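You operate a simulated robot arm through the tools that you are given. There is no shell and no other tool. Be economical: measure what you need, move in short steps, check, and stop when the job is done.

The job below is to be done with a simulated two-armed robot. You get a single attempt, and the scene is never put back.

## Task
Fit the control unit with a new green relay from the parts drawer marked Relays and switch on.
Fine: shut the drawer again; the unit's green lamp lights.

The check looks at the end state, three seconds after you hand in, the way a careful person would. Anything else that was tipped, shoved, dropped, spilled or broken makes it a failure.

## Robot
Two 6-joint arms with two-finger parallel grippers on one trunk, on a base that drives. Base frame: it is fixed to the floor where the robot stands at the start and does not move with it; the origin is under the middle of the robot, x ahead of it, y to its left, z up. Lengths are in m, angles in degrees, forces in N, time in s.
The left shoulder is at the start at [0.07, 0.166, 1.43], the right one opposite. Places, roughly: bench lead clip [0.4, -1, 0.9]; black relay [-2.25, 0.75, 0.25]; blue card (6x10x4 cm) [0.5, -0.2, 0.9]; blue lead plug [-2, 0.5, 0.25]; blue sensor [0.25, -1.25, 0.75]; check button [0.3, 0, 0.9]; clamp knob [0.4, -0.3, 0.9]; control unit [-2.2, 0.8, 0.2]; left cover post [-2.2, 0.6, 0.4]; orange card (6x10x4 cm) [0.5, -0.3, 0.9]; orange sensor [0.25, -1.25, 0.75]; rack switch [0.3, 0.1, 0.9]; right cover post [-2.2, 0.7, 0.4]; test button [0.3, -0.6, 0.9]; tester switch [0.3, -0.7, 0.9]; top parts drawer [0.7, 0.1, 1.1]. Payload 3.91 kg a hand.
The TCP of each hand is the grasp point between the finger pads, 0.03 m short of the fingertips. In the tool frame z runs along the fingers and y along their closing line. The gripper opens to 0.11 m. The fingers are 0.02 m wide and 0.01 m thick; the gripper's body (0.048 by 0.112 m) begins 0.055 m behind the TCP.
Orientation is told as [roll, pitch, yaw] about the base's x, y, z axes, in that order, counted from this pose: with the fingers straight down and closing along the base's y, the tool's x points along the base's -x, its y along +y and its z along -z.

## Interface
- The arms move only by the tool servo_tool. It takes "left_commands", "right_commands" or both (then of equal length, played together; a hand with none holds still); each is one flat list of numbers, 6 for each row, row after row: the shift along the tool's x, y, z in units of 300 mm (1.0 is 300 mm), then the turn, a rotation vector about the tool's x, y, z in units of 90 degrees (1.0 is 90 degrees). In form: [dx, dy, dz, wx, wy, wz, dx, dy, dz, wx, wy, wz, ...]. A call has 1 to 8 rows; each row is the pose to reach, as a shift and turn from the pose commanded when the call began, along the tool's axes at that moment. "left_grip" and "right_grip" are, for a hand that has rows, the finger opening in m, from 0 to 0.11, set as the call begins (left out, the last holds). A call with a number of a shift or a turn outside -1 to 1 is refused whole. Each row takes 0.2 s and may step no farther than 0.05 m and 8.6 degrees from the row before; otherwise, or with a gripper value out of range, the whole call is refused. A pose out of reach is approached as far as the arm can. The call stops where the force on the tool passes 40 N (or 10 N more than at its start, if that is more) or the arm is blocked; 0.2 s more then pass. The fingers move at their own pace (about 0.108 m/s each) and stop on an object; they squeeze with about 40 N. The grip force told is the motor's: it shows also when the fingers shut on nothing. Time passes only in rows, and 0.2 s behind the last, so rows that repeat a pose let the fingers close. It gives the time, the measured TCP pose, the force on the tool (base axes), the opening and the grip force at its end, in the units of the frame above (readings bear some noise), with the torque about the TCP (base axes, N m) and any sound that the robot's microphone picked up.
- Cameras (640 x 400 px; columns grow to the right, rows downward): "scene" is now at [0.1183, -0.0175, 1.6294]; the picture's right is [-0.25, -0.97, 0.00], its down [-0.81, 0.21, -0.55] and it looks along [0.54, -0.14, -0.83] (base axes); focal length 268 px, centre (320, 200). "left" rides on the left gripper at [0.077, -0.007, -0.114] in its tool frame; the picture's right is [0.09, 1.00, 0.00], its down [-0.80, 0.07, -0.59] and it looks along [-0.59, 0.05, 0.80] (tool axes); focal length 270 px, centre (320, 200). "right" rides on the right gripper at [0.077, 0.007, -0.114] in its tool frame; the picture's right is [-0.09, 1.00, 0.00], its down [-0.80, -0.07, -0.59] and it looks along [-0.59, -0.05, 0.80] (tool axes); focal length 270 px, centre (320, 200). There is no depth. A picture from a camera that has moved, and an enlarged one, comes with that camera's place and axes in the base frame and with its lens.
- get_image(camera): a new picture of that camera. The clock stands still meanwhile.
- slide_trunk(by): slides the trunk up (or, below 0, down) by that many m; the arms and the scene camera ride with it, the base frame stays. It gives what a move gives, with no picture.
- roll_base(legs): drives the robot by 1 to 6 legs, each [ahead, left, turn to the left] in m, m and degrees, along the robot's own axes; the way and the turn of a leg run together, so that a leg with both is an arc; at most 1.5 m and 180 degrees a leg. The arms and the cameras ride along, it lands a little off, and it stops where it bumps. It gives what a move gives.
- head_to(pan, tilt): turns the head with the scene camera to pan (to the left, within 86 degrees either way) and tilt (down, from -29 to 69), counted from straight ahead of the robot. It gives what a move gives.
- enlarge(camera, box): a new picture of the part [left, top, right, bottom] of that camera's present view, enlarged. The clock stands still meanwhile.
- sign_off(): hands the job in; it is judged then, once.

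Go step by step. Nothing tells you exact positions but the pictures and the camera data: compare them with the known pose of the tool, close in by small moves and look again before you grip or let go. The budget is 120 turns and 92 pictures, counting those below and the enlarged ones. Unless the task says otherwise, let go and move clear before handing in, and close with one line.

The tools are called after "Request:" as a command line: name --argument value ..., lists and objects as JSON in quotes. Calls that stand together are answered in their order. servo_tool: Moves the arms, as the interface text tells. Its arguments: {"type":"object","properties":{"left_commands":{"type":"array","items":{"type":"number"}},"left_grip":{"type":"number"},"right_commands":{"type":"array","items":{"type":"number"}},"right_grip":{"type":"number"}},"required":[]} The other tools are called the same way: slide_trunk (by) slides the trunk up or down; roll_base (legs) drives the base; head_to (pan, tilt) turns the head that bears the scene camera; get_image (camera) takes a picture; enlarge (camera, box) takes an enlarged picture of a part of a camera's view; sign_off () hands the job in.

At the start:

```text
t: 0.0
left_eef_pos: [0.5331, 0.325, 0.9987]
left_ee_rot: [-0.1, -0.3, 0.0]
left_force: [0.0, 0.4, -0.6]
left_ft_torque: [-0.04, 0.02, 0.01]
left_opening: 0.1099
left_grasp_force: 0.0
right_eef_pos: [0.6533, -0.1885, 0.9991]
right_ee_rot: [0.0, 0.0, 0.1]
right_force: [0.4, -0.2, -0.3]
right_ft_torque: [-0.01, 0.03, 0.01]
right_opening: 0.11
right_grasp_force: 0.0
trunk travel left (down, up): [-0.925, 0.015]
robot x, y, heading: [0.0009, -0.0008, 0.1]
head pan, tilt: [-14.5, 56.4]
```

scene: 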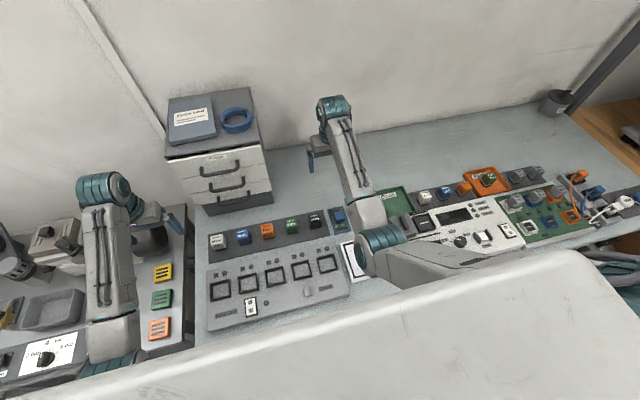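
right: 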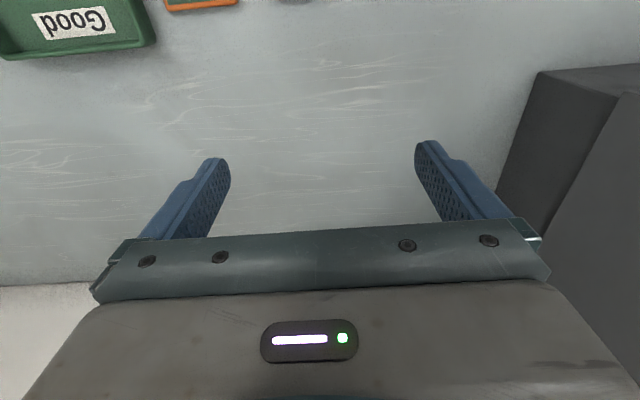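
left: 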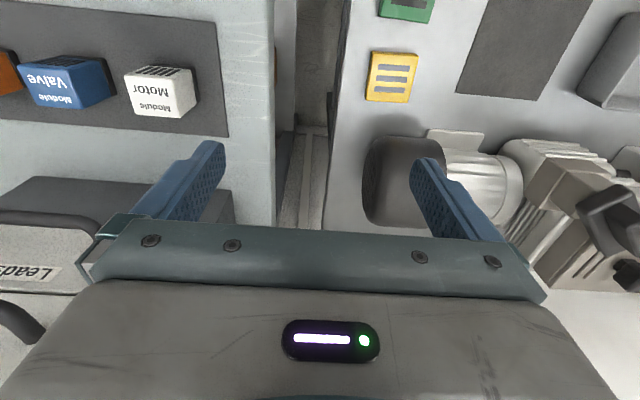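

I see a parts cabinet with three drawers on the bench ahead, modules and testers. I enlarge the cabinet to read the labels.

Request:
enlarge --camera "scene" --box '[150, 80, 290, 220]'

Request:
head_to --pan 10 --tilt 35

Request:
get_image --camera "scene"

```text
2.86 times, centred on (220, 150) of scene
camera zoom: at [0.1183, -0.0175, 1.6294], right [-0.25, -0.97, 0.0], down [-0.81, 0.21, -0.55], along [0.54, -0.14, -0.83], focal length 766 px, centre (606, 343)
```

zoom: 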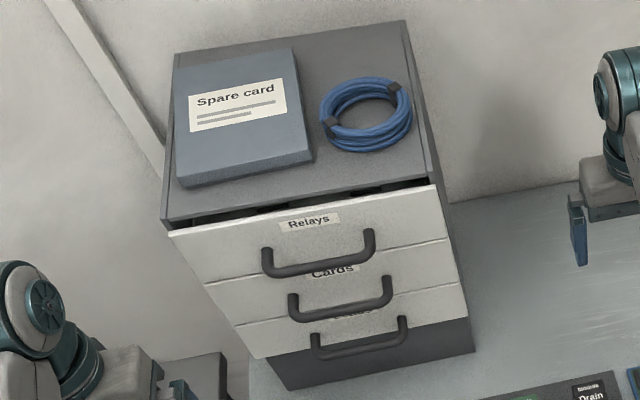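

```text
t: 0.9
left_eef_pos: [0.5328, 0.3255, 0.9971]
left_ee_rot: [0.0, -0.1, 0.0]
left_force: [0.9, 0.4, 0.3]
left_ft_torque: [0.01, 0.02, 0.0]
left_opening: 0.1096
left_grasp_force: 0.1
right_eef_pos: [0.6518, -0.1876, 0.9986]
right_ee_rot: [0.0, 0.0, 0.1]
right_force: [0.4, 0.4, 0.7]
right_ft_torque: [0.02, -0.01, 0.0]
right_opening: 0.11
right_grasp_force: 0.1
trunk travel left (down, up): [-0.925, 0.015]
robot x, y, heading: [0.0011, 0.0002, -0.1]
head pan, tilt: [10.0, 35.0]
```

```text
87 pictures are left
camera scene: at [0.1366, 0.0152, 1.6593], right [0.17, -0.98, 0.0], down [-0.57, -0.1, -0.82], along [0.81, 0.14, -0.57], focal length 268 px, centre (320, 200)
```

scene: 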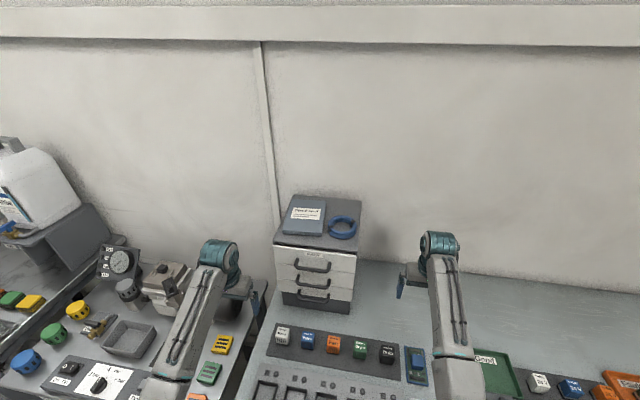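

The top drawer is marked Relays. I zoom in again from this new view to place its handle.

Request:
enlarge --camera "scene" --box '[260, 190, 380, 320]'

Request:
servo_tool --left_commands '[0.1, 0.0, 0, 0, 0, 0, 0.2, 0.0, 0, 0, 0, 0, 0.2, -0.1, 0, 0, 0, 0]'

Request:
get_image --camera "left"

```text
3.08 times, centred on (320, 255) of scene
camera zoom: at [0.1366, 0.0152, 1.6593], right [0.17, -0.98, 0.0], down [-0.57, -0.1, -0.82], along [0.81, 0.14, -0.57], focal length 825 px, centre (320, 31)
```

zoom: 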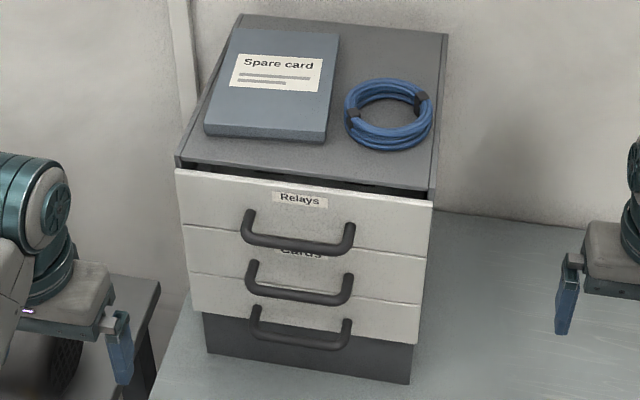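

```text
t: 1.7
left_eef_pos: [0.4779, 0.2963, 0.9817]
left_ee_rot: [0.0, -0.4, 0.0]
left_force: [-0.2, -0.6, -0.7]
left_ft_torque: [0.01, 0.02, 0.01]
left_opening: 0.11
left_grasp_force: 0.1
left hand out of reach, approached as far as the arm can: row 1, 2, 3
right_eef_pos: [0.6547, -0.1913, 0.9992]
right_ee_rot: [0.1, 0.1, 0.0]
right_force: [0.7, -0.5, -0.1]
right_ft_torque: [0.03, -0.01, 0.01]
right_opening: 0.1099
right_grasp_force: 0.1
trunk travel left (down, up): [-0.925, 0.015]
robot x, y, heading: [-0.0018, -0.0008, 0.2]
head pan, tilt: [10.0, 35.0]
```

```text
85 pictures are left
camera left: at [0.3993, 0.2903, 1.096], right [-0.09, 1.0, 0.0], down [0.8, 0.07, 0.6], along [0.6, 0.05, -0.8], focal length 270 px, centre (320, 200)
```

left: 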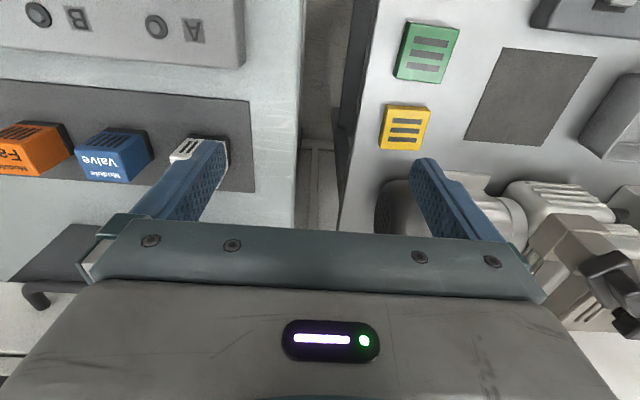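

The handle is roughly at (0.61, 0.117, 1.1). I raise the left hand and pitch its fingers forward to come at the handle from the front.

Request:
servo_tool --left_commands '[-0.05, 0, -0.1, 0, -0.09, 0, -0.1, 0, -0.2, 0, -0.18, 0, -0.17, 0, -0.3, 0, -0.27, 0, -0.2, 0, -0.4, 0, -0.36, 0, -0.2, 0, -0.4, 0, -0.45, 0, -0.2, 0, -0.4, 0, -0.54, 0, -0.2, 0, -0.4, 0, -0.63, 0, -0.2, 0, -0.4, 0, -0.72, 0]' --left_grip 0.06

Request:
get_image --camera "left"

Request:
get_image --camera "scene"

```text
t: 3.5
left_eef_pos: [0.534, 0.3005, 1.1011]
left_ee_rot: [0.1, -65.1, 0.0]
left_force: [1.0, 0.6, 1.1]
left_ft_torque: [0.01, -0.02, 0.02]
left_opening: 0.06
left_grasp_force: 0.3
right_eef_pos: [0.6514, -0.1877, 0.9993]
right_ee_rot: [0.0, 0.1, 0.1]
right_force: [0.0, -0.5, -0.1]
right_ft_torque: [0.01, -0.03, -0.01]
right_opening: 0.11
right_grasp_force: 0.1
trunk travel left (down, up): [-0.925, 0.015]
robot x, y, heading: [-0.0012, -0.0006, 0.2]
head pan, tilt: [10.0, 35.0]
```

```text
84 pictures are left
camera left: at [0.3972, 0.2931, 1.0805], right [-0.04, 1.0, -0.08], down [-0.2, 0.07, 0.98], along [0.98, 0.05, 0.2], focal length 270 px, centre (320, 200)
```

left: 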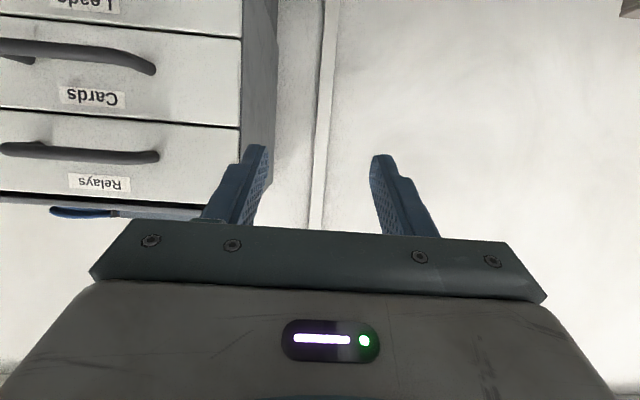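

```text
83 pictures are left
camera scene: at [0.1352, 0.0152, 1.6596], right [0.17, -0.98, 0.0], down [-0.56, -0.1, -0.82], along [0.81, 0.14, -0.57], focal length 268 px, centre (320, 200)
```

scene: 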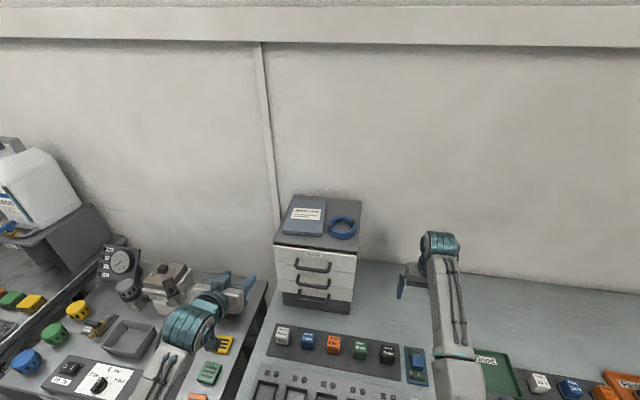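

The relays handle triangulates to about (0.62, 0.117, 1.10). I roll the gripper so its fingers close vertically and shift across in front of the handle.

Request:
servo_tool --left_commands '[0, -0.075, 0, 0, 0, 0.094, 0, -0.15, 0, 0, 0, 0.188, 0, -0.225, 0, 0, 0, 0.282, 0, -0.3, 0, 0, 0, 0.376, 0, -0.375, 0, 0, 0, 0.47, 0, -0.45, 0, 0, 0, 0.564, 0, -0.525, 0, 0, 0, 0.658, 0, -0.6, 0, 0, 0, 0.752]'

Request:
servo_tool --left_commands '[0, 0, 0, 0, 0, 0.094, 0, 0, 0, 0, 0, 0.188, 0, 0, 0, 0, 0, 0.25]'

Request:
get_image --camera "left"

Request:
enlarge --camera "scene" --box '[200, 180, 400, 320]'

```text
t: 5.1
left_eef_pos: [0.5387, 0.1928, 1.09]
left_ee_rot: [64.1, -19.1, -78.1]
left_force: [-0.4, -0.5, -0.2]
left_ft_torque: [0.01, 0.01, 0.06]
left_opening: 0.0598
left_grasp_force: 0.2
left hand out of reach, approached as far as the arm can: row 7, 8
right_eef_pos: [0.6535, -0.1886, 0.9983]
right_ee_rot: [-0.1, 0.0, 0.0]
right_force: [-0.7, 0.4, -0.4]
right_ft_torque: [-0.05, 0.0, 0.0]
right_opening: 0.1101
right_grasp_force: 0.0
trunk travel left (down, up): [-0.925, 0.015]
robot x, y, heading: [0.0053, -0.0001, 0.2]
head pan, tilt: [10.0, 35.0]
stopped in row 8 (left hand): the arm was blocked; the commanded pose is now the measured one
```

```text
t: 5.9
left_eef_pos: [0.5385, 0.1931, 1.0915]
left_ee_rot: [65.4, 1.1, -87.7]
left_force: [0.7, 0.5, -0.2]
left_ft_torque: [-0.02, 0.0, -0.01]
left_opening: 0.0597
left_grasp_force: 0.1
right_eef_pos: [0.6524, -0.1882, 0.9993]
right_ee_rot: [0.0, 0.0, 0.0]
right_force: [0.0, 0.0, 0.2]
right_ft_torque: [0.01, 0.01, 0.02]
right_opening: 0.1101
right_grasp_force: 0.0
trunk travel left (down, up): [-0.925, 0.015]
robot x, y, heading: [-0.0009, -0.0002, -0.0]
head pan, tilt: [10.0, 35.0]
```

```text
82 pictures are left
camera left: at [0.428, 0.2647, 1.134], right [0.41, 0.08, 0.91], down [-0.48, -0.83, 0.29], along [0.78, -0.56, -0.3], focal length 270 px, centre (320, 200)
```

left: 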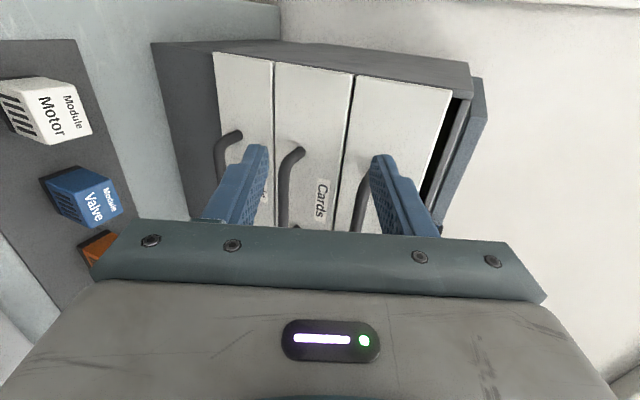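

```text
2.86 times, centred on (300, 250) of scene
camera zoom: at [0.1364, 0.015, 1.6594], right [0.17, -0.98, 0.0], down [-0.56, -0.1, -0.82], along [0.81, 0.14, -0.57], focal length 766 px, centre (377, 57)
```

zoom: 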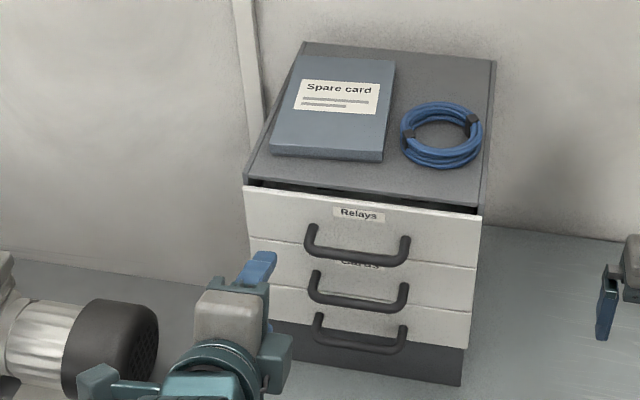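

The left hand is oriented well but cannot reach further right; I shift the base right instead and look.

Request:
roll_base --legs '[[0, -0.075, 0]]'

Request:
get_image --camera "left"

Request:
enlarge --camera "scene" --box '[200, 180, 400, 320]'

```text
t: 7.0
left_eef_pos: [0.5378, 0.1245, 1.0908]
left_ee_rot: [65.6, 0.8, -87.6]
left_force: [0.0, 0.1, -0.1]
left_ft_torque: [0.0, -0.04, -0.09]
left_opening: 0.06
left_grasp_force: 0.1
right_eef_pos: [0.6531, -0.2564, 1.0003]
right_ee_rot: [-0.3, 0.0, -0.1]
right_force: [0.0, 0.2, -0.4]
right_ft_torque: [-0.03, -0.02, 0.0]
right_opening: 0.1101
right_grasp_force: 0.0
trunk travel left (down, up): [-0.925, 0.015]
robot x, y, heading: [-0.0005, -0.0705, -0.1]
head pan, tilt: [10.0, 35.0]
```

```text
80 pictures are left
camera left: at [0.4283, 0.1973, 1.1327], right [0.41, 0.09, 0.91], down [-0.48, -0.82, 0.3], along [0.78, -0.56, -0.29], focal length 270 px, centre (320, 200)
```

left: 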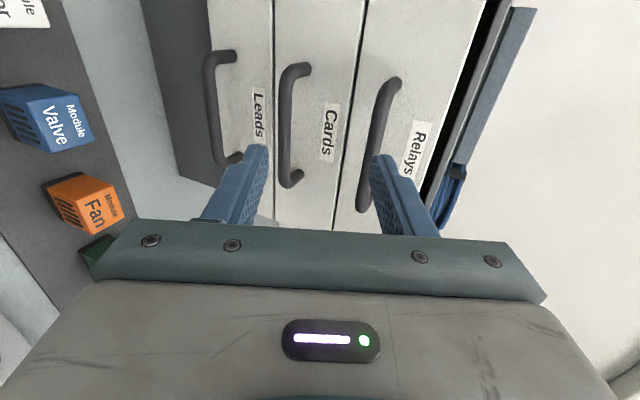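

```text
2.86 times, centred on (300, 250) of scene
camera zoom: at [0.1364, -0.0491, 1.6593], right [0.17, -0.98, 0.01], down [-0.56, -0.1, -0.82], along [0.81, 0.14, -0.57], focal length 766 px, centre (377, 57)
```

zoom: 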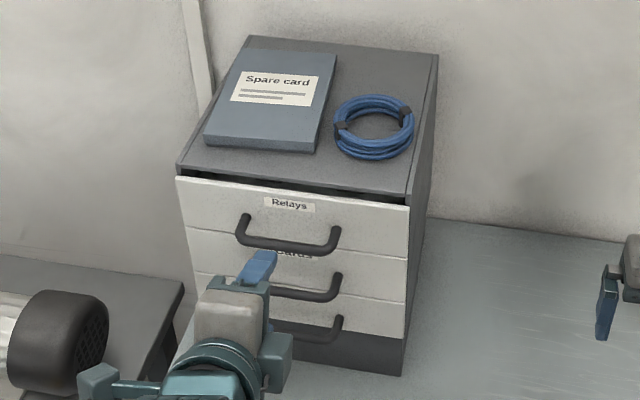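

The handle bar measures at about (0.612, 0.118, 1.10). I raise in the closing direction first, then slide the fingers over the bar.

Request:
servo_tool --left_commands '[-0.01, 0.065, 0, 0, 0, 0, -0.02, 0.131, 0, 0, 0, 0, -0.02, 0.131, 0.08, 0, 0, 0, -0.02, 0.131, 0.15, 0, 0, 0]'

Request:
get_image --camera "left"

Request:
enlarge --camera "scene" --box '[240, 210, 340, 300]'

```text
t: 7.9
left_eef_pos: [0.5859, 0.114, 1.1174]
left_ee_rot: [66.3, 0.8, -87.6]
left_force: [0.5, 0.2, 0.9]
left_ft_torque: [-0.02, 0.01, 0.03]
left_opening: 0.0602
left_grasp_force: 0.0
right_eef_pos: [0.6494, -0.2611, 1.0004]
right_ee_rot: [0.1, -0.1, 0.0]
right_force: [0.4, 0.4, 0.1]
right_ft_torque: [-0.01, -0.03, 0.03]
right_opening: 0.11
right_grasp_force: 0.2
trunk travel left (down, up): [-0.925, 0.015]
robot x, y, heading: [-0.0004, -0.0711, -0.1]
head pan, tilt: [10.0, 35.0]
stopped in row 4 (left hand): the force on the tool passed its limit (the readings are from after the stop); the commanded pose is now the measured one
```

```text
78 pictures are left
camera left: at [0.4755, 0.186, 1.159], right [0.4, 0.09, 0.91], down [-0.48, -0.83, 0.29], along [0.78, -0.56, -0.28], focal length 270 px, centre (320, 200)
```

left: 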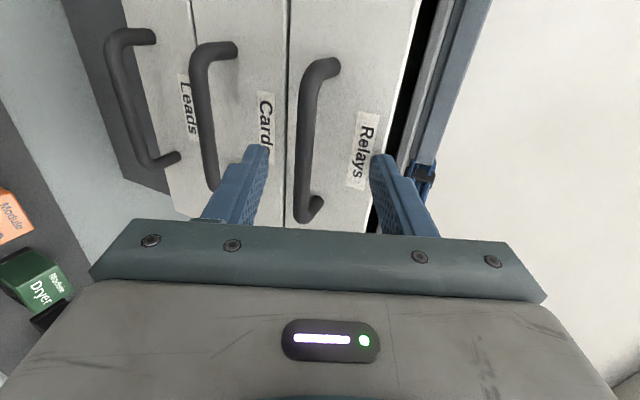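

```text
4.44 times, centred on (290, 255) of scene
camera zoom: at [0.1324, -0.0588, 1.6598], right [0.17, -0.98, 0.0], down [-0.56, -0.1, -0.82], along [0.81, 0.14, -0.57], focal length 1192 px, centre (453, -44)
```

zoom: 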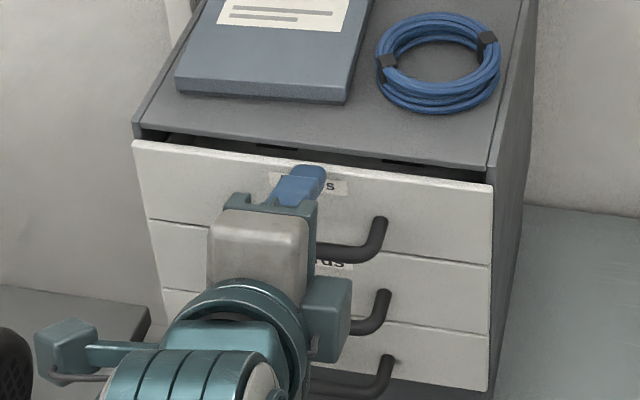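

The upper fingertip seems to touch the drawer front because of the tilt. I back off slightly, level the fingers and lower to bar height.

Request:
servo_tool --left_commands '[0, 0, -0.04, 0, 0, 0, 0, -0.03, -0.04, -0.08, 0, 0, 0, -0.068, -0.03, -0.16, 0, 0, 0, -0.068, -0.03, -0.23, 0, 0]' --left_grip 0.05

Request:
get_image --camera "left"

```text
t: 8.9
left_eef_pos: [0.5726, 0.1159, 1.1007]
left_ee_rot: [86.9, 0.7, -87.6]
left_force: [-0.4, 0.1, -0.2]
left_ft_torque: [0.02, 0.0, 0.02]
left_opening: 0.0499
left_grasp_force: 0.1
right_eef_pos: [0.6529, -0.261, 0.9983]
right_ee_rot: [0.1, 0.1, 0.1]
right_force: [0.6, 0.6, 0.6]
right_ft_torque: [0.03, 0.01, 0.0]
right_opening: 0.1097
right_grasp_force: 0.1
trunk travel left (down, up): [-0.925, 0.015]
robot x, y, heading: [0.0009, -0.0705, 0.1]
head pan, tilt: [10.0, 35.0]
```

```text
76 pictures are left
camera left: at [0.4548, 0.1869, 1.1024], right [0.05, 0.08, 1.0], down [-0.56, -0.83, 0.09], along [0.83, -0.56, 0.0], focal length 270 px, centre (320, 200)
```

left: 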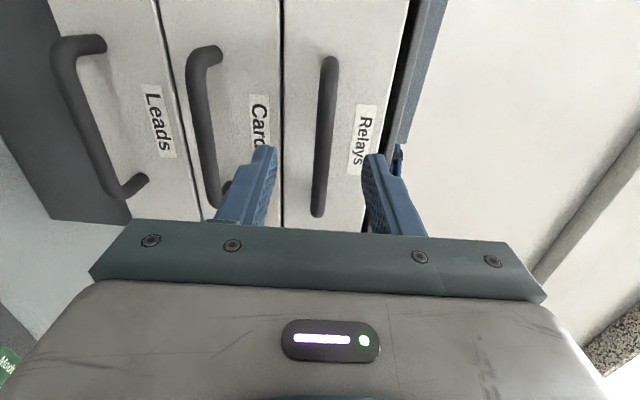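

The bar now lies between level fingers. I push forward over it.

Request:
servo_tool --left_commands '[0, 0, 0.06, 0, 0, 0, 0, 0, 0.12, 0, 0, 0]'

Request:
get_image --camera "left"

```text
t: 9.5
left_eef_pos: [0.5969, 0.115, 1.1031]
left_ee_rot: [87.0, 0.6, -87.6]
left_force: [-0.3, 0.0, -0.3]
left_ft_torque: [0.02, -0.01, 0.01]
left_opening: 0.0499
left_grasp_force: 0.1
right_eef_pos: [0.6503, -0.262, 1.0017]
right_ee_rot: [0.0, -0.1, 0.2]
right_force: [-0.5, 0.7, 0.4]
right_ft_torque: [-0.02, -0.05, -0.01]
right_opening: 0.11
right_grasp_force: 0.2
trunk travel left (down, up): [-0.925, 0.015]
robot x, y, heading: [0.0025, -0.0737, -0.2]
head pan, tilt: [10.0, 35.0]
stopped in row 2 (left hand): the force on the tool passed its limit (the readings are from after the stop); the commanded pose is now the measured one
```

```text
75 pictures are left
camera left: at [0.4789, 0.1869, 1.1029], right [0.05, 0.08, 1.0], down [-0.56, -0.83, 0.09], along [0.83, -0.56, 0.0], focal length 270 px, centre (320, 200)
```

left: 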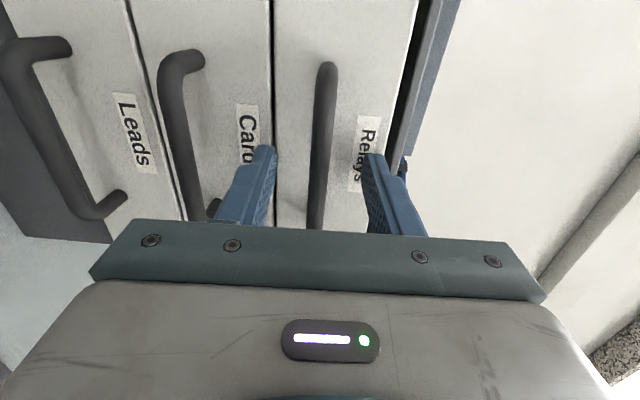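

The fingertips touch the drawer front with the bar between them, so I back off a hair and close.

Request:
servo_tool --left_commands '[0, 0, -0.015, 0, 0, 0, 0, 0, -0.015, 0, 0, 0, 0, 0, -0.015, 0, 0, 0]' --left_grip 0

Request:
roll_base --legs '[[-0.04, 0, 0]]'

Request:
enlarge --camera "scene" --box '[220, 190, 380, 310]'

```text
t: 10.3
left_eef_pos: [0.5945, 0.1146, 1.0996]
left_ee_rot: [86.9, 0.6, -87.6]
left_force: [2.3, -2.2, 3.7]
left_ft_torque: [-0.65, -0.04, -0.49]
left_opening: 0.01
left_grasp_force: 45.1
right_eef_pos: [0.6523, -0.2611, 1.0]
right_ee_rot: [0.1, 0.0, 0.0]
right_force: [-0.6, -0.7, -0.4]
right_ft_torque: [0.0, -0.02, -0.01]
right_opening: 0.1099
right_grasp_force: 0.1
trunk travel left (down, up): [-0.925, 0.015]
robot x, y, heading: [0.0033, -0.0737, 0.1]
head pan, tilt: [10.0, 35.0]
```

```text
t: 11.2
left_eef_pos: [0.5604, 0.1147, 1.1019]
left_ee_rot: [86.9, 0.7, -87.6]
left_force: [0.3, -0.9, 10.0]
left_ft_torque: [-0.56, -0.17, 0.87]
left_opening: 0.0097
left_grasp_force: 45.3
right_eef_pos: [0.6169, -0.2616, 0.9973]
right_ee_rot: [0.1, 0.3, 0.0]
right_force: [1.0, 0.3, 0.0]
right_ft_torque: [-0.02, 0.04, 0.03]
right_opening: 0.1099
right_grasp_force: 0.0
trunk travel left (down, up): [-0.925, 0.015]
robot x, y, heading: [-0.0419, -0.0714, -0.0]
head pan, tilt: [10.0, 35.0]
```

```text
3.33 times, centred on (300, 250) of scene
camera zoom: at [0.1037, -0.0586, 1.659], right [0.17, -0.98, 0.0], down [-0.57, -0.1, -0.82], along [0.8, 0.14, -0.58], focal length 894 px, centre (387, 33)
```

zoom: 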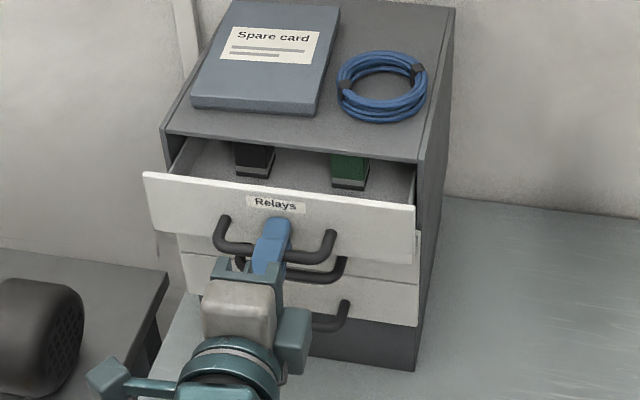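

The drawer opens, and a black and a green relay are inside. I pull it further.

Request:
roll_base --legs '[[-0.09, 0, 0]]'

Request:
enlarge --camera "scene" --box '[220, 170, 380, 290]'

Request:
get_image --camera "right"

```text
t: 12.3
left_eef_pos: [0.4747, 0.1153, 1.1013]
left_ee_rot: [87.1, 0.7, -87.7]
left_force: [0.4, -4.5, -15.2]
left_ft_torque: [-0.57, -0.02, 1.17]
left_opening: 0.0093
left_grasp_force: 45.0
right_eef_pos: [0.5301, -0.2618, 0.9967]
right_ee_rot: [0.1, 0.3, -0.1]
right_force: [1.3, -0.8, -0.4]
right_ft_torque: [-0.01, -0.01, 0.03]
right_opening: 0.11
right_grasp_force: 0.2
trunk travel left (down, up): [-0.925, 0.015]
robot x, y, heading: [-0.1295, -0.0734, -0.1]
head pan, tilt: [10.0, 35.0]
```

```text
3.33 times, centred on (300, 230) of scene
camera zoom: at [0.0163, -0.0585, 1.6589], right [0.17, -0.98, 0.0], down [-0.57, -0.1, -0.82], along [0.8, 0.14, -0.58], focal length 894 px, centre (387, 100)
```

zoom: 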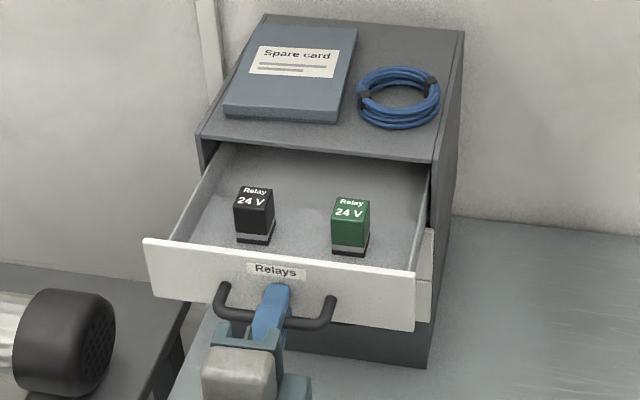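

```text
72 pictures are left
camera right: at [0.4535, -0.256, 1.1118], right [0.09, 1.0, 0.0], down [0.8, -0.07, 0.59], along [0.59, -0.05, -0.81], focal length 270 px, centre (320, 200)
```

right: 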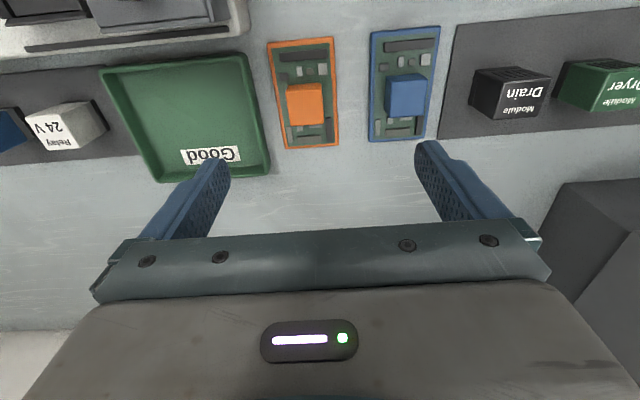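

The green relay stands at about (0.58, 0.07). I release the handle, back off, and raise both hands; then I'll shift left to bring the right hand over the relay.

Request:
servo_tool --left_commands '[0, 0, 0, 0, 0, 0, 0, 0, 0, 0, 0, 0]' --left_grip 0.05

Request:
roll_base --legs '[[-0.07, 0, 0]]'

Request:
servo_tool --left_commands '[0, 0.1, 0, 0, 0, 0, 0, 0.2, 0, 0, 0, 0, 0, 0.3, 0, 0, 0, 0, 0, 0.3, 0, 0, 0, 0, 0, 0.3, 0, 0, 0, 0]' --right_commands '[0, 0, -0.15, 0, 0, 0, 0, 0, -0.3, 0, 0, 0, 0, 0, -0.45, 0, 0, 0, 0, 0, -0.6, 0, 0, 0, 0, 0, -0.75, 0, 0, 0]'

Request:
get_image --camera "scene"

```text
t: 12.9
left_eef_pos: [0.4698, 0.1158, 1.102]
left_ee_rot: [87.2, 0.6, -87.5]
left_force: [-0.1, 0.2, 0.4]
left_ft_torque: [-0.01, -0.03, -0.02]
left_opening: 0.0502
left_grasp_force: 0.0
right_eef_pos: [0.5284, -0.2612, 0.9974]
right_ee_rot: [-0.1, 0.1, 0.0]
right_force: [-0.7, -0.9, -0.8]
right_ft_torque: [0.0, 0.01, -0.02]
right_opening: 0.1102
right_grasp_force: 0.0
trunk travel left (down, up): [-0.925, 0.015]
robot x, y, heading: [-0.1226, -0.0728, -0.2]
head pan, tilt: [10.0, 35.0]
```

```text
t: 13.9
left_eef_pos: [0.4073, 0.1159, 1.0991]
left_ee_rot: [86.9, 0.7, -87.6]
left_force: [0.6, 0.1, -0.3]
left_ft_torque: [-0.01, -0.01, 0.04]
left_opening: 0.0503
left_grasp_force: 0.1
right_eef_pos: [0.4616, -0.2616, 0.9954]
right_ee_rot: [-0.1, 0.4, 0.0]
right_force: [-0.2, -1.1, -0.9]
right_ft_torque: [-0.01, 0.04, -0.01]
right_opening: 0.1103
right_grasp_force: 0.1
trunk travel left (down, up): [-0.925, 0.015]
robot x, y, heading: [-0.1939, -0.0761, -0.2]
head pan, tilt: [10.0, 35.0]
```

```text
t: 15.1
left_eef_pos: [0.407, 0.1168, 1.1958]
left_ee_rot: [87.2, 0.8, -87.6]
left_force: [-0.4, 0.4, -0.4]
left_ft_torque: [0.0, -0.03, 0.01]
left_opening: 0.05
left_grasp_force: 0.0
right_eef_pos: [0.5476, -0.2492, 1.1451]
right_ee_rot: [0.0, 0.1, 0.1]
right_force: [0.4, 0.0, -0.1]
right_ft_torque: [-0.01, 0.03, -0.03]
right_opening: 0.11
right_grasp_force: 0.0
right hand out of reach, approached as far as the arm can: row 2, 3, 4, 5
trunk travel left (down, up): [-0.925, 0.015]
robot x, y, heading: [-0.1968, -0.072, -0.4]
head pan, tilt: [10.0, 35.0]
```

```text
71 pictures are left
camera scene: at [-0.0571, -0.0572, 1.6591], right [0.17, -0.98, 0.0], down [-0.57, -0.1, -0.82], along [0.81, 0.14, -0.57], focal length 268 px, centre (320, 200)
```

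scene: 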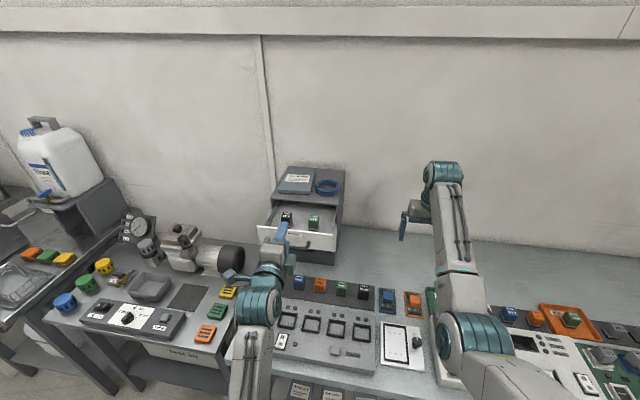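

The right hand sits further out because high poses need more extension. I extend it forward to see how high it can get.

Request:
servo_tool --right_commands '[-0.15, 0, 0, 0, 0, 0, -0.3, 0, 0, 0, 0, 0, -0.45, 0, 0, 0, 0, 0, -0.55, 0, 0, 0, 0, 0, -0.55, 0, 0, 0, 0, 0]'

```text
t: 16.3
left_eef_pos: [0.4057, 0.1158, 1.1971]
left_ee_rot: [87.5, 0.8, -87.6]
left_force: [0.3, 0.9, 0.5]
left_ft_torque: [0.01, -0.01, -0.02]
left_opening: 0.0502
left_grasp_force: 0.0
right_eef_pos: [0.6386, -0.249, 1.1478]
right_ee_rot: [0.0, 0.0, 0.0]
right_force: [-0.5, -0.9, -0.4]
right_ft_torque: [0.01, 0.01, -0.01]
right_opening: 0.1097
right_grasp_force: 0.1
right hand out of reach, approached as far as the arm can: row 3, 4, 5
trunk travel left (down, up): [-0.925, 0.015]
robot x, y, heading: [-0.1956, -0.0737, -0.3]
head pan, tilt: [10.0, 35.0]
```

I test whether it can go higher at mid reach, with the trunk raised to its limit too.

Request:
slide_trunk --by 0.015

Request:
servo_tool --right_commands '[0.1, 0, -0.05, 0, 0, 0, 0.15, 0, -0.1, 0, 0, 0, 0.15, 0, -0.2, 0, 0, 0, 0.15, 0, -0.2, 0, 0, 0]'

```text
t: 16.9
left_eef_pos: [0.4052, 0.1169, 1.2121]
left_ee_rot: [87.4, 0.8, -87.6]
left_force: [-1.1, 0.3, -0.7]
left_ft_torque: [-0.04, 0.0, 0.02]
left_opening: 0.05
left_grasp_force: 0.1
right_eef_pos: [0.6369, -0.2492, 1.1635]
right_ee_rot: [-0.1, 0.1, 0.0]
right_force: [-0.7, -0.3, 0.5]
right_ft_torque: [0.01, -0.01, 0.02]
right_opening: 0.1098
right_grasp_force: 0.0
trunk travel left (down, up): [-0.94, 0.0]
robot x, y, heading: [-0.1945, -0.0769, -0.2]
head pan, tilt: [10.0, 35.0]
```

```text
t: 17.9
left_eef_pos: [0.4062, 0.1143, 1.2121]
left_ee_rot: [87.3, 0.7, -87.5]
left_force: [0.0, 0.1, 0.1]
left_ft_torque: [-0.01, 0.01, 0.01]
left_opening: 0.0502
left_grasp_force: 0.1
right_eef_pos: [0.6402, -0.2451, 1.2182]
right_ee_rot: [0.0, 0.2, 0.0]
right_force: [0.7, -0.7, 0.1]
right_ft_torque: [0.01, -0.02, -0.02]
right_opening: 0.1099
right_grasp_force: 0.0
right hand out of reach, approached as far as the arm can: row 1, 2, 3, 4
trunk travel left (down, up): [-0.94, 0.0]
robot x, y, heading: [-0.1958, -0.0761, -0.2]
head pan, tilt: [10.0, 35.0]
```

The right hand is now at z≈1.218, clear of the drawer. I back the base by 6 cm and slide left by about 31 cm to bring it over the relay.

Request:
roll_base --legs '[[-0.06, 0, 0], [0, 0.31, 0]]'

Request:
get_image --camera "right"

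Request:
get_image --camera "scene"

```text
t: 20.5
left_eef_pos: [0.3477, 0.4135, 1.2121]
left_ee_rot: [87.4, 0.7, -88.2]
left_force: [0.1, -1.4, 0.5]
left_ft_torque: [0.02, -0.02, 0.04]
left_opening: 0.05
left_grasp_force: 0.1
right_eef_pos: [0.5792, 0.0511, 1.2192]
right_ee_rot: [0.1, 0.1, -0.5]
right_force: [0.4, 0.1, 0.0]
right_ft_torque: [0.0, -0.02, 0.0]
right_opening: 0.11
right_grasp_force: 0.2
trunk travel left (down, up): [-0.94, 0.0]
robot x, y, heading: [-0.2508, 0.2311, -0.5]
head pan, tilt: [10.0, 35.0]
```

```text
70 pictures are left
camera right: at [0.5029, 0.0568, 1.333], right [0.1, 1.0, 0.0], down [0.8, -0.08, 0.59], along [0.59, -0.06, -0.8], focal length 270 px, centre (320, 200)
```

right: 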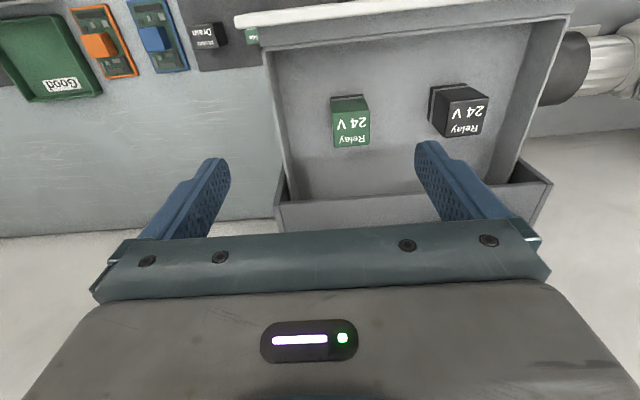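

```text
69 pictures are left
camera scene: at [-0.1192, 0.243, 1.6744], right [0.16, -0.99, 0.0], down [-0.57, -0.09, -0.82], along [0.81, 0.14, -0.57], focal length 268 px, centre (320, 200)
```

scene: 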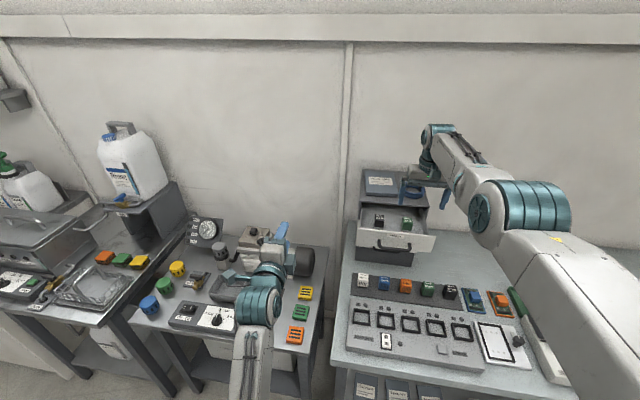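

The green relay top is at about (0.588, 0.073, 1.127). I lower the right hand halfway, align over it and check.

Request:
servo_tool --right_commands '[0, 0.04, 0.07, 0, 0, 0, 0, 0.073, 0.14, 0, 0, 0]' --right_grip 0.055

Request:
get_image --camera "right"

```text
t: 21.1
left_eef_pos: [0.3484, 0.4145, 1.2111]
left_ee_rot: [87.3, 0.9, -88.2]
left_force: [0.8, 0.9, 0.0]
left_ft_torque: [0.0, 0.04, 0.03]
left_opening: 0.0502
left_grasp_force: 0.1
right_eef_pos: [0.5761, 0.0719, 1.176]
right_ee_rot: [0.1, 0.0, -0.4]
right_force: [0.1, 0.1, -0.4]
right_ft_torque: [0.03, -0.03, 0.02]
right_opening: 0.055
right_grasp_force: 0.1
right hand out of reach, approached as far as the arm can: row 2
trunk travel left (down, up): [-0.94, 0.0]
robot x, y, heading: [-0.2585, 0.234, -0.6]
head pan, tilt: [10.0, 35.0]
```

```text
68 pictures are left
camera right: at [0.499, 0.0778, 1.2896], right [0.1, 1.0, 0.0], down [0.8, -0.08, 0.59], along [0.59, -0.06, -0.8], focal length 270 px, centre (320, 200)
```

right: 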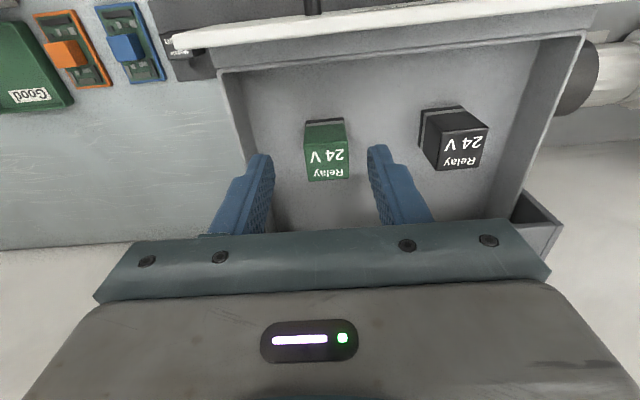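

The alignment is confirmed. I descend to grip height and look.

Request:
servo_tool --right_commands '[-0.02, 0.007, 0.07, 0, 0, 0, -0.037, 0.007, 0.13, 0, 0, 0, -0.037, 0.007, 0.185, 0, 0, 0]'

Request:
get_image --camera "right"

```text
t: 21.9
left_eef_pos: [0.3489, 0.4166, 1.2131]
left_ee_rot: [87.4, 0.8, -88.1]
left_force: [-0.4, 1.1, -0.2]
left_ft_torque: [0.02, -0.03, 0.02]
left_opening: 0.0503
left_grasp_force: 0.0
right_eef_pos: [0.5705, 0.0709, 1.1391]
right_ee_rot: [0.0, 0.1, -0.4]
right_force: [-0.6, 1.1, -0.5]
right_ft_torque: [0.01, 0.02, 0.05]
right_opening: 0.0551
right_grasp_force: 0.1
right hand out of reach, approached as far as the arm can: row 1, 2, 3
trunk travel left (down, up): [-0.94, 0.0]
robot x, y, heading: [-0.2543, 0.2341, -0.5]
head pan, tilt: [10.0, 35.0]
```

```text
67 pictures are left
camera right: at [0.4937, 0.0783, 1.2536], right [0.1, 1.0, 0.0], down [0.8, -0.08, 0.59], along [0.59, -0.06, -0.8], focal length 270 px, centre (320, 200)
```

right: 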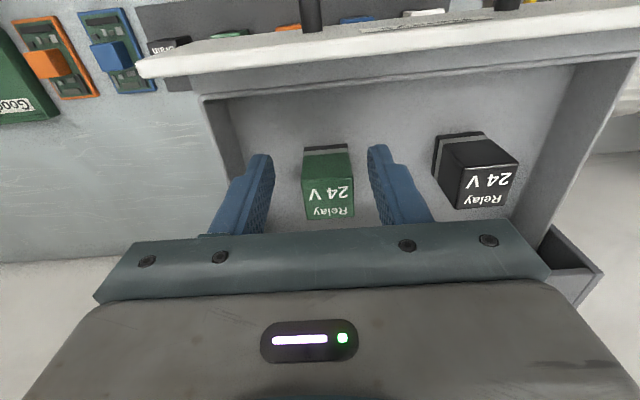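

The arm is at its outer limit, so I drive 2.5 cm forward and then lower the rest.

Request:
roll_base --legs '[[0.025, 0, 0]]'

Request:
servo_tool --right_commands '[0.0, 0.007, 0.03, 0, 0, 0, 0.01, 0.007, 0.06, 0, 0, 0]'

Request:
get_image --camera "right"

```text
t: 22.7
left_eef_pos: [0.3673, 0.4154, 1.2154]
left_ee_rot: [87.7, 0.8, -88.1]
left_force: [-0.4, 0.1, 0.6]
left_ft_torque: [0.01, 0.02, 0.0]
left_opening: 0.05
left_grasp_force: 0.1
right_eef_pos: [0.5897, 0.0707, 1.1435]
right_ee_rot: [0.1, -0.3, -0.7]
right_force: [-0.3, -0.5, 0.7]
right_ft_torque: [0.02, -0.03, 0.02]
right_opening: 0.0552
right_grasp_force: 0.1
trunk travel left (down, up): [-0.94, 0.0]
robot x, y, heading: [-0.2309, 0.2334, -0.7]
head pan, tilt: [10.0, 35.0]
```

```text
t: 23.3
left_eef_pos: [0.371, 0.4145, 1.2127]
left_ee_rot: [87.4, 0.8, -88.1]
left_force: [0.1, 0.0, -0.2]
left_ft_torque: [-0.01, 0.04, 0.04]
left_opening: 0.0501
left_grasp_force: 0.0
right_eef_pos: [0.5916, 0.0726, 1.1244]
right_ee_rot: [0.1, -0.1, -0.5]
right_force: [0.6, 0.8, 0.4]
right_ft_torque: [0.0, -0.06, 0.0]
right_opening: 0.0551
right_grasp_force: 0.1
trunk travel left (down, up): [-0.94, 0.0]
robot x, y, heading: [-0.2263, 0.2311, -0.5]
head pan, tilt: [10.0, 35.0]
```

```text
66 pictures are left
camera right: at [0.515, 0.0791, 1.2382], right [0.1, 1.0, 0.0], down [0.8, -0.08, 0.6], along [0.59, -0.06, -0.8], focal length 270 px, centre (320, 200)
```

right: 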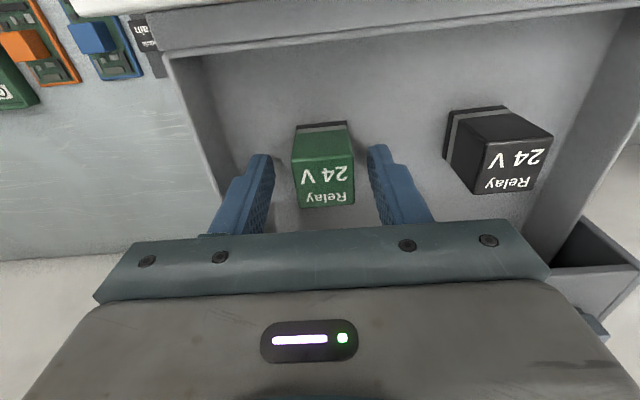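

The relay sits centred between the fingers with about 1 cm of base below the tips; I close and lift.

Request:
servo_tool --right_commands '[0, 0.005, 0, 0, 0, 0, 0, 0.005, 0, 0, 0, 0, 0, 0.005, 0, 0, 0, 0]' --right_grip 0

Request:
servo_tool --right_commands '[-0.05, 0, -0.07, 0, 0, 0, -0.1, 0, -0.17, 0, 0, 0, -0.12, 0, -0.27, 0, 0, 0, -0.12, 0, -0.33, 0, 0, 0]'

Request:
get_image --camera "right"

```text
t: 24.1
left_eef_pos: [0.3705, 0.4147, 1.2128]
left_ee_rot: [87.5, 0.8, -88.1]
left_force: [0.6, -0.2, 0.4]
left_ft_torque: [-0.03, -0.03, 0.04]
left_opening: 0.0499
left_grasp_force: 0.1
right_eef_pos: [0.5911, 0.0736, 1.1238]
right_ee_rot: [0.0, 0.0, -0.7]
right_force: [0.7, -3.2, 11.0]
right_ft_torque: [-0.13, 0.03, -0.01]
right_opening: 0.0291
right_grasp_force: 40.2
trunk travel left (down, up): [-0.94, 0.0]
robot x, y, heading: [-0.2269, 0.233, -0.4]
head pan, tilt: [10.0, 35.0]
```

```text
t: 25.1
left_eef_pos: [0.3729, 0.4161, 1.2108]
left_ee_rot: [87.2, 0.8, -88.2]
left_force: [-0.4, -0.6, 1.0]
left_ft_torque: [-0.01, -0.03, 0.01]
left_opening: 0.0498
left_grasp_force: 0.0
right_eef_pos: [0.6049, 0.0718, 1.2218]
right_ee_rot: [-0.1, 0.1, -0.5]
right_force: [-0.3, -0.3, -0.2]
right_ft_torque: [-0.03, -0.01, -0.02]
right_opening: 0.0001
right_grasp_force: 37.5
right hand out of reach, approached as far as the arm can: row 1, 2, 3, 4
trunk travel left (down, up): [-0.94, 0.0]
robot x, y, heading: [-0.2291, 0.2327, -0.5]
head pan, tilt: [10.0, 35.0]
```

```text
65 pictures are left
camera right: at [0.528, 0.0773, 1.3365], right [0.1, 1.0, 0.0], down [0.8, -0.08, 0.59], along [0.59, -0.06, -0.8], focal length 270 px, centre (320, 200)
```

right: 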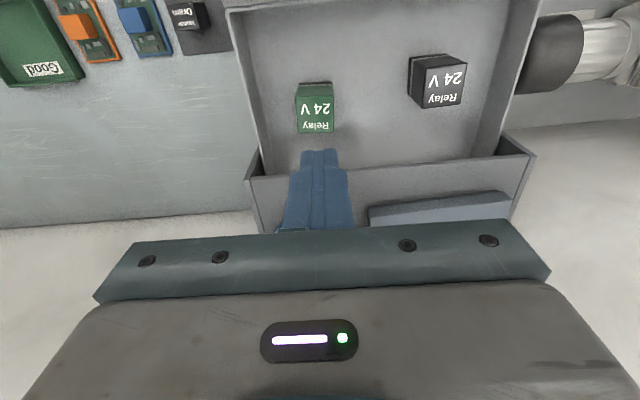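

The relay slipped out of the grip but still stands in the drawer. I reopen and go back down a little deeper, then lift straight and slowly.

Request:
servo_tool --right_commands '[0.0, 0, 0.05, 0, 0, 0, 0.02, 0, 0.1, 0, 0, 0, 0.03, 0, 0.16, 0, 0, 0]' --right_grip 0.055

Request:
get_image --camera "right"

```text
t: 25.9
left_eef_pos: [0.3742, 0.4146, 1.2106]
left_ee_rot: [87.1, 0.9, -88.1]
left_force: [0.5, -0.6, -0.5]
left_ft_torque: [-0.01, 0.02, 0.02]
left_opening: 0.05
left_grasp_force: 0.1
right_eef_pos: [0.6006, 0.0705, 1.1748]
right_ee_rot: [-0.1, 0.2, -0.5]
right_force: [-0.7, 0.1, -0.7]
right_ft_torque: [0.0, 0.01, 0.02]
right_opening: 0.0548
right_grasp_force: 0.0
right hand out of reach, approached as far as the arm can: row 2, 3
trunk travel left (down, up): [-0.94, 0.0]
robot x, y, heading: [-0.2304, 0.2305, -0.8]
head pan, tilt: [10.0, 35.0]
```

```text
64 pictures are left
camera right: at [0.524, 0.0768, 1.2884], right [0.1, 1.0, 0.0], down [0.8, -0.08, 0.59], along [0.59, -0.06, -0.81], focal length 270 px, centre (320, 200)
```

right: 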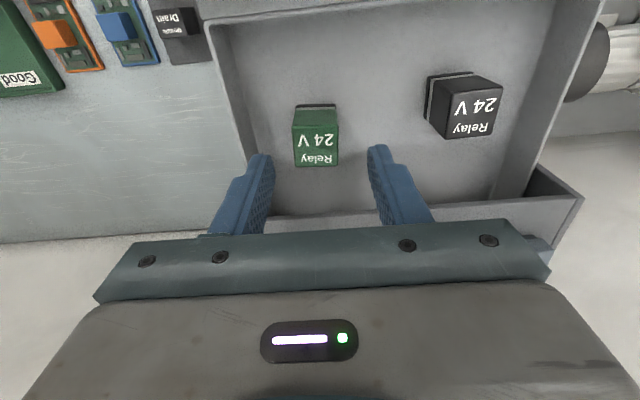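

I reposition the base slightly forward and descend again over the relay.

Request:
roll_base --legs '[[0.025, 0, 0]]'

Request:
servo_tool --right_commands '[0.04, -0.01, 0.0, 0, 0, 0, 0.075, -0.012, 0.06, 0, 0, 0, 0.075, -0.012, 0.12, 0, 0, 0, 0.075, -0.012, 0.165, 0, 0, 0]'

Request:
get_image --camera "right"

```text
t: 27.0
left_eef_pos: [0.3997, 0.4158, 1.2095]
left_ee_rot: [87.1, 0.8, -88.1]
left_force: [0.1, -1.1, 0.0]
left_ft_torque: [0.04, 0.01, 0.01]
left_opening: 0.0501
left_grasp_force: 0.1
right_eef_pos: [0.6246, 0.0713, 1.1752]
right_ee_rot: [0.1, 0.8, -0.4]
right_force: [-0.2, 0.0, -0.7]
right_ft_torque: [0.04, 0.0, 0.0]
right_opening: 0.055
right_grasp_force: 0.1
trunk travel left (down, up): [-0.94, 0.0]
robot x, y, heading: [-0.202, 0.2306, -0.8]
head pan, tilt: [10.0, 35.0]
stopped in leg 1: the force on the tool passed its limit (the readings are from after the stop); the commanded pose is now the measured one
```

```text
t: 28.0
left_eef_pos: [0.3975, 0.4144, 1.2111]
left_ee_rot: [87.4, 0.8, -88.1]
left_force: [-0.5, 0.2, -0.2]
left_ft_torque: [-0.02, -0.04, 0.02]
left_opening: 0.05
left_grasp_force: 0.1
right_eef_pos: [0.6155, 0.0676, 1.1256]
right_ee_rot: [0.0, 0.9, -0.4]
right_force: [-0.7, -0.4, 0.1]
right_ft_torque: [0.03, 0.03, 0.0]
right_opening: 0.055
right_grasp_force: 0.0
right hand out of reach, approached as far as the arm can: row 1, 2, 3, 4
trunk travel left (down, up): [-0.94, 0.0]
robot x, y, heading: [-0.2058, 0.2302, -0.5]
head pan, tilt: [10.0, 35.0]
```

```text
63 pictures are left
camera right: at [0.5407, 0.0737, 1.2411], right [0.09, 1.0, 0.0], down [0.81, -0.08, 0.58], along [0.58, -0.06, -0.81], focal length 270 px, centre (320, 200)
```

right: 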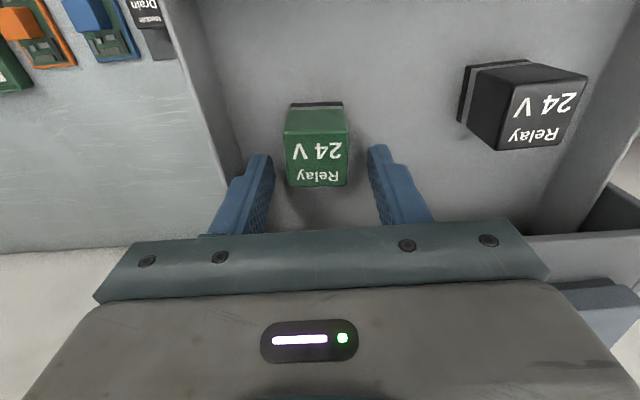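

The hand had nudged the cabinet's front edge; the relay is at x≈0.598. I bring the hand back about 1.7 cm.

Request:
servo_tool --right_commands '[0.03, -0.003, 0, 0, 0, 0, 0.058, -0.003, 0, 0, 0, 0, 0.058, -0.003, 0.02, 0, 0, 0]'

Request:
get_image --camera "right"

```text
t: 28.8
left_eef_pos: [0.3984, 0.415, 1.2109]
left_ee_rot: [87.2, 0.8, -88.1]
left_force: [0.0, -1.0, -0.2]
left_ft_torque: [0.02, -0.04, -0.02]
left_opening: 0.0501
left_grasp_force: 0.1
right_eef_pos: [0.614, 0.0681, 1.1138]
right_ee_rot: [-0.1, 1.0, -0.4]
right_force: [-0.3, 0.6, -0.2]
right_ft_torque: [0.01, 0.01, -0.02]
right_opening: 0.055
right_grasp_force: 0.1
right hand out of reach, approached as far as the arm can: row 1, 2, 3
trunk travel left (down, up): [-0.94, 0.0]
robot x, y, heading: [-0.2062, 0.2306, -0.7]
head pan, tilt: [10.0, 35.0]
```

```text
62 pictures are left
camera right: at [0.5393, 0.074, 1.2304], right [0.09, 1.0, 0.0], down [0.81, -0.08, 0.58], along [0.58, -0.06, -0.81], focal length 270 px, centre (320, 200)
```

right: 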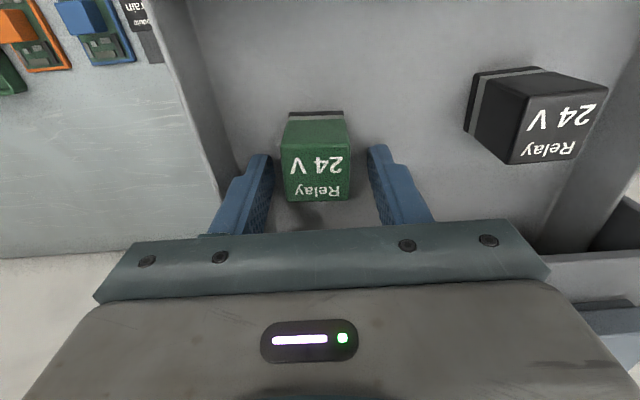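

The command is still beyond the outer limit, so I pull back further in small rows.

Request:
servo_tool --right_commands '[0.03, 0, 0, 0, 0, 0, 0.06, 0, 0, 0, 0, 0]'

```text
t: 29.4
left_eef_pos: [0.3991, 0.4153, 1.212]
left_ee_rot: [87.3, 0.8, -88.1]
left_force: [-0.2, -0.7, -0.1]
left_ft_torque: [0.02, 0.01, -0.02]
left_opening: 0.0502
left_grasp_force: 0.0
right_eef_pos: [0.6134, 0.0702, 1.1127]
right_ee_rot: [0.0, 0.8, -0.3]
right_force: [0.1, -0.4, 1.0]
right_ft_torque: [-0.04, -0.03, 0.02]
right_opening: 0.0553
right_grasp_force: 0.3
right hand out of reach, approached as far as the arm can: row 1, 2
trunk travel left (down, up): [-0.94, 0.0]
robot x, y, heading: [-0.2034, 0.2317, -0.7]
head pan, tilt: [10.0, 35.0]
```

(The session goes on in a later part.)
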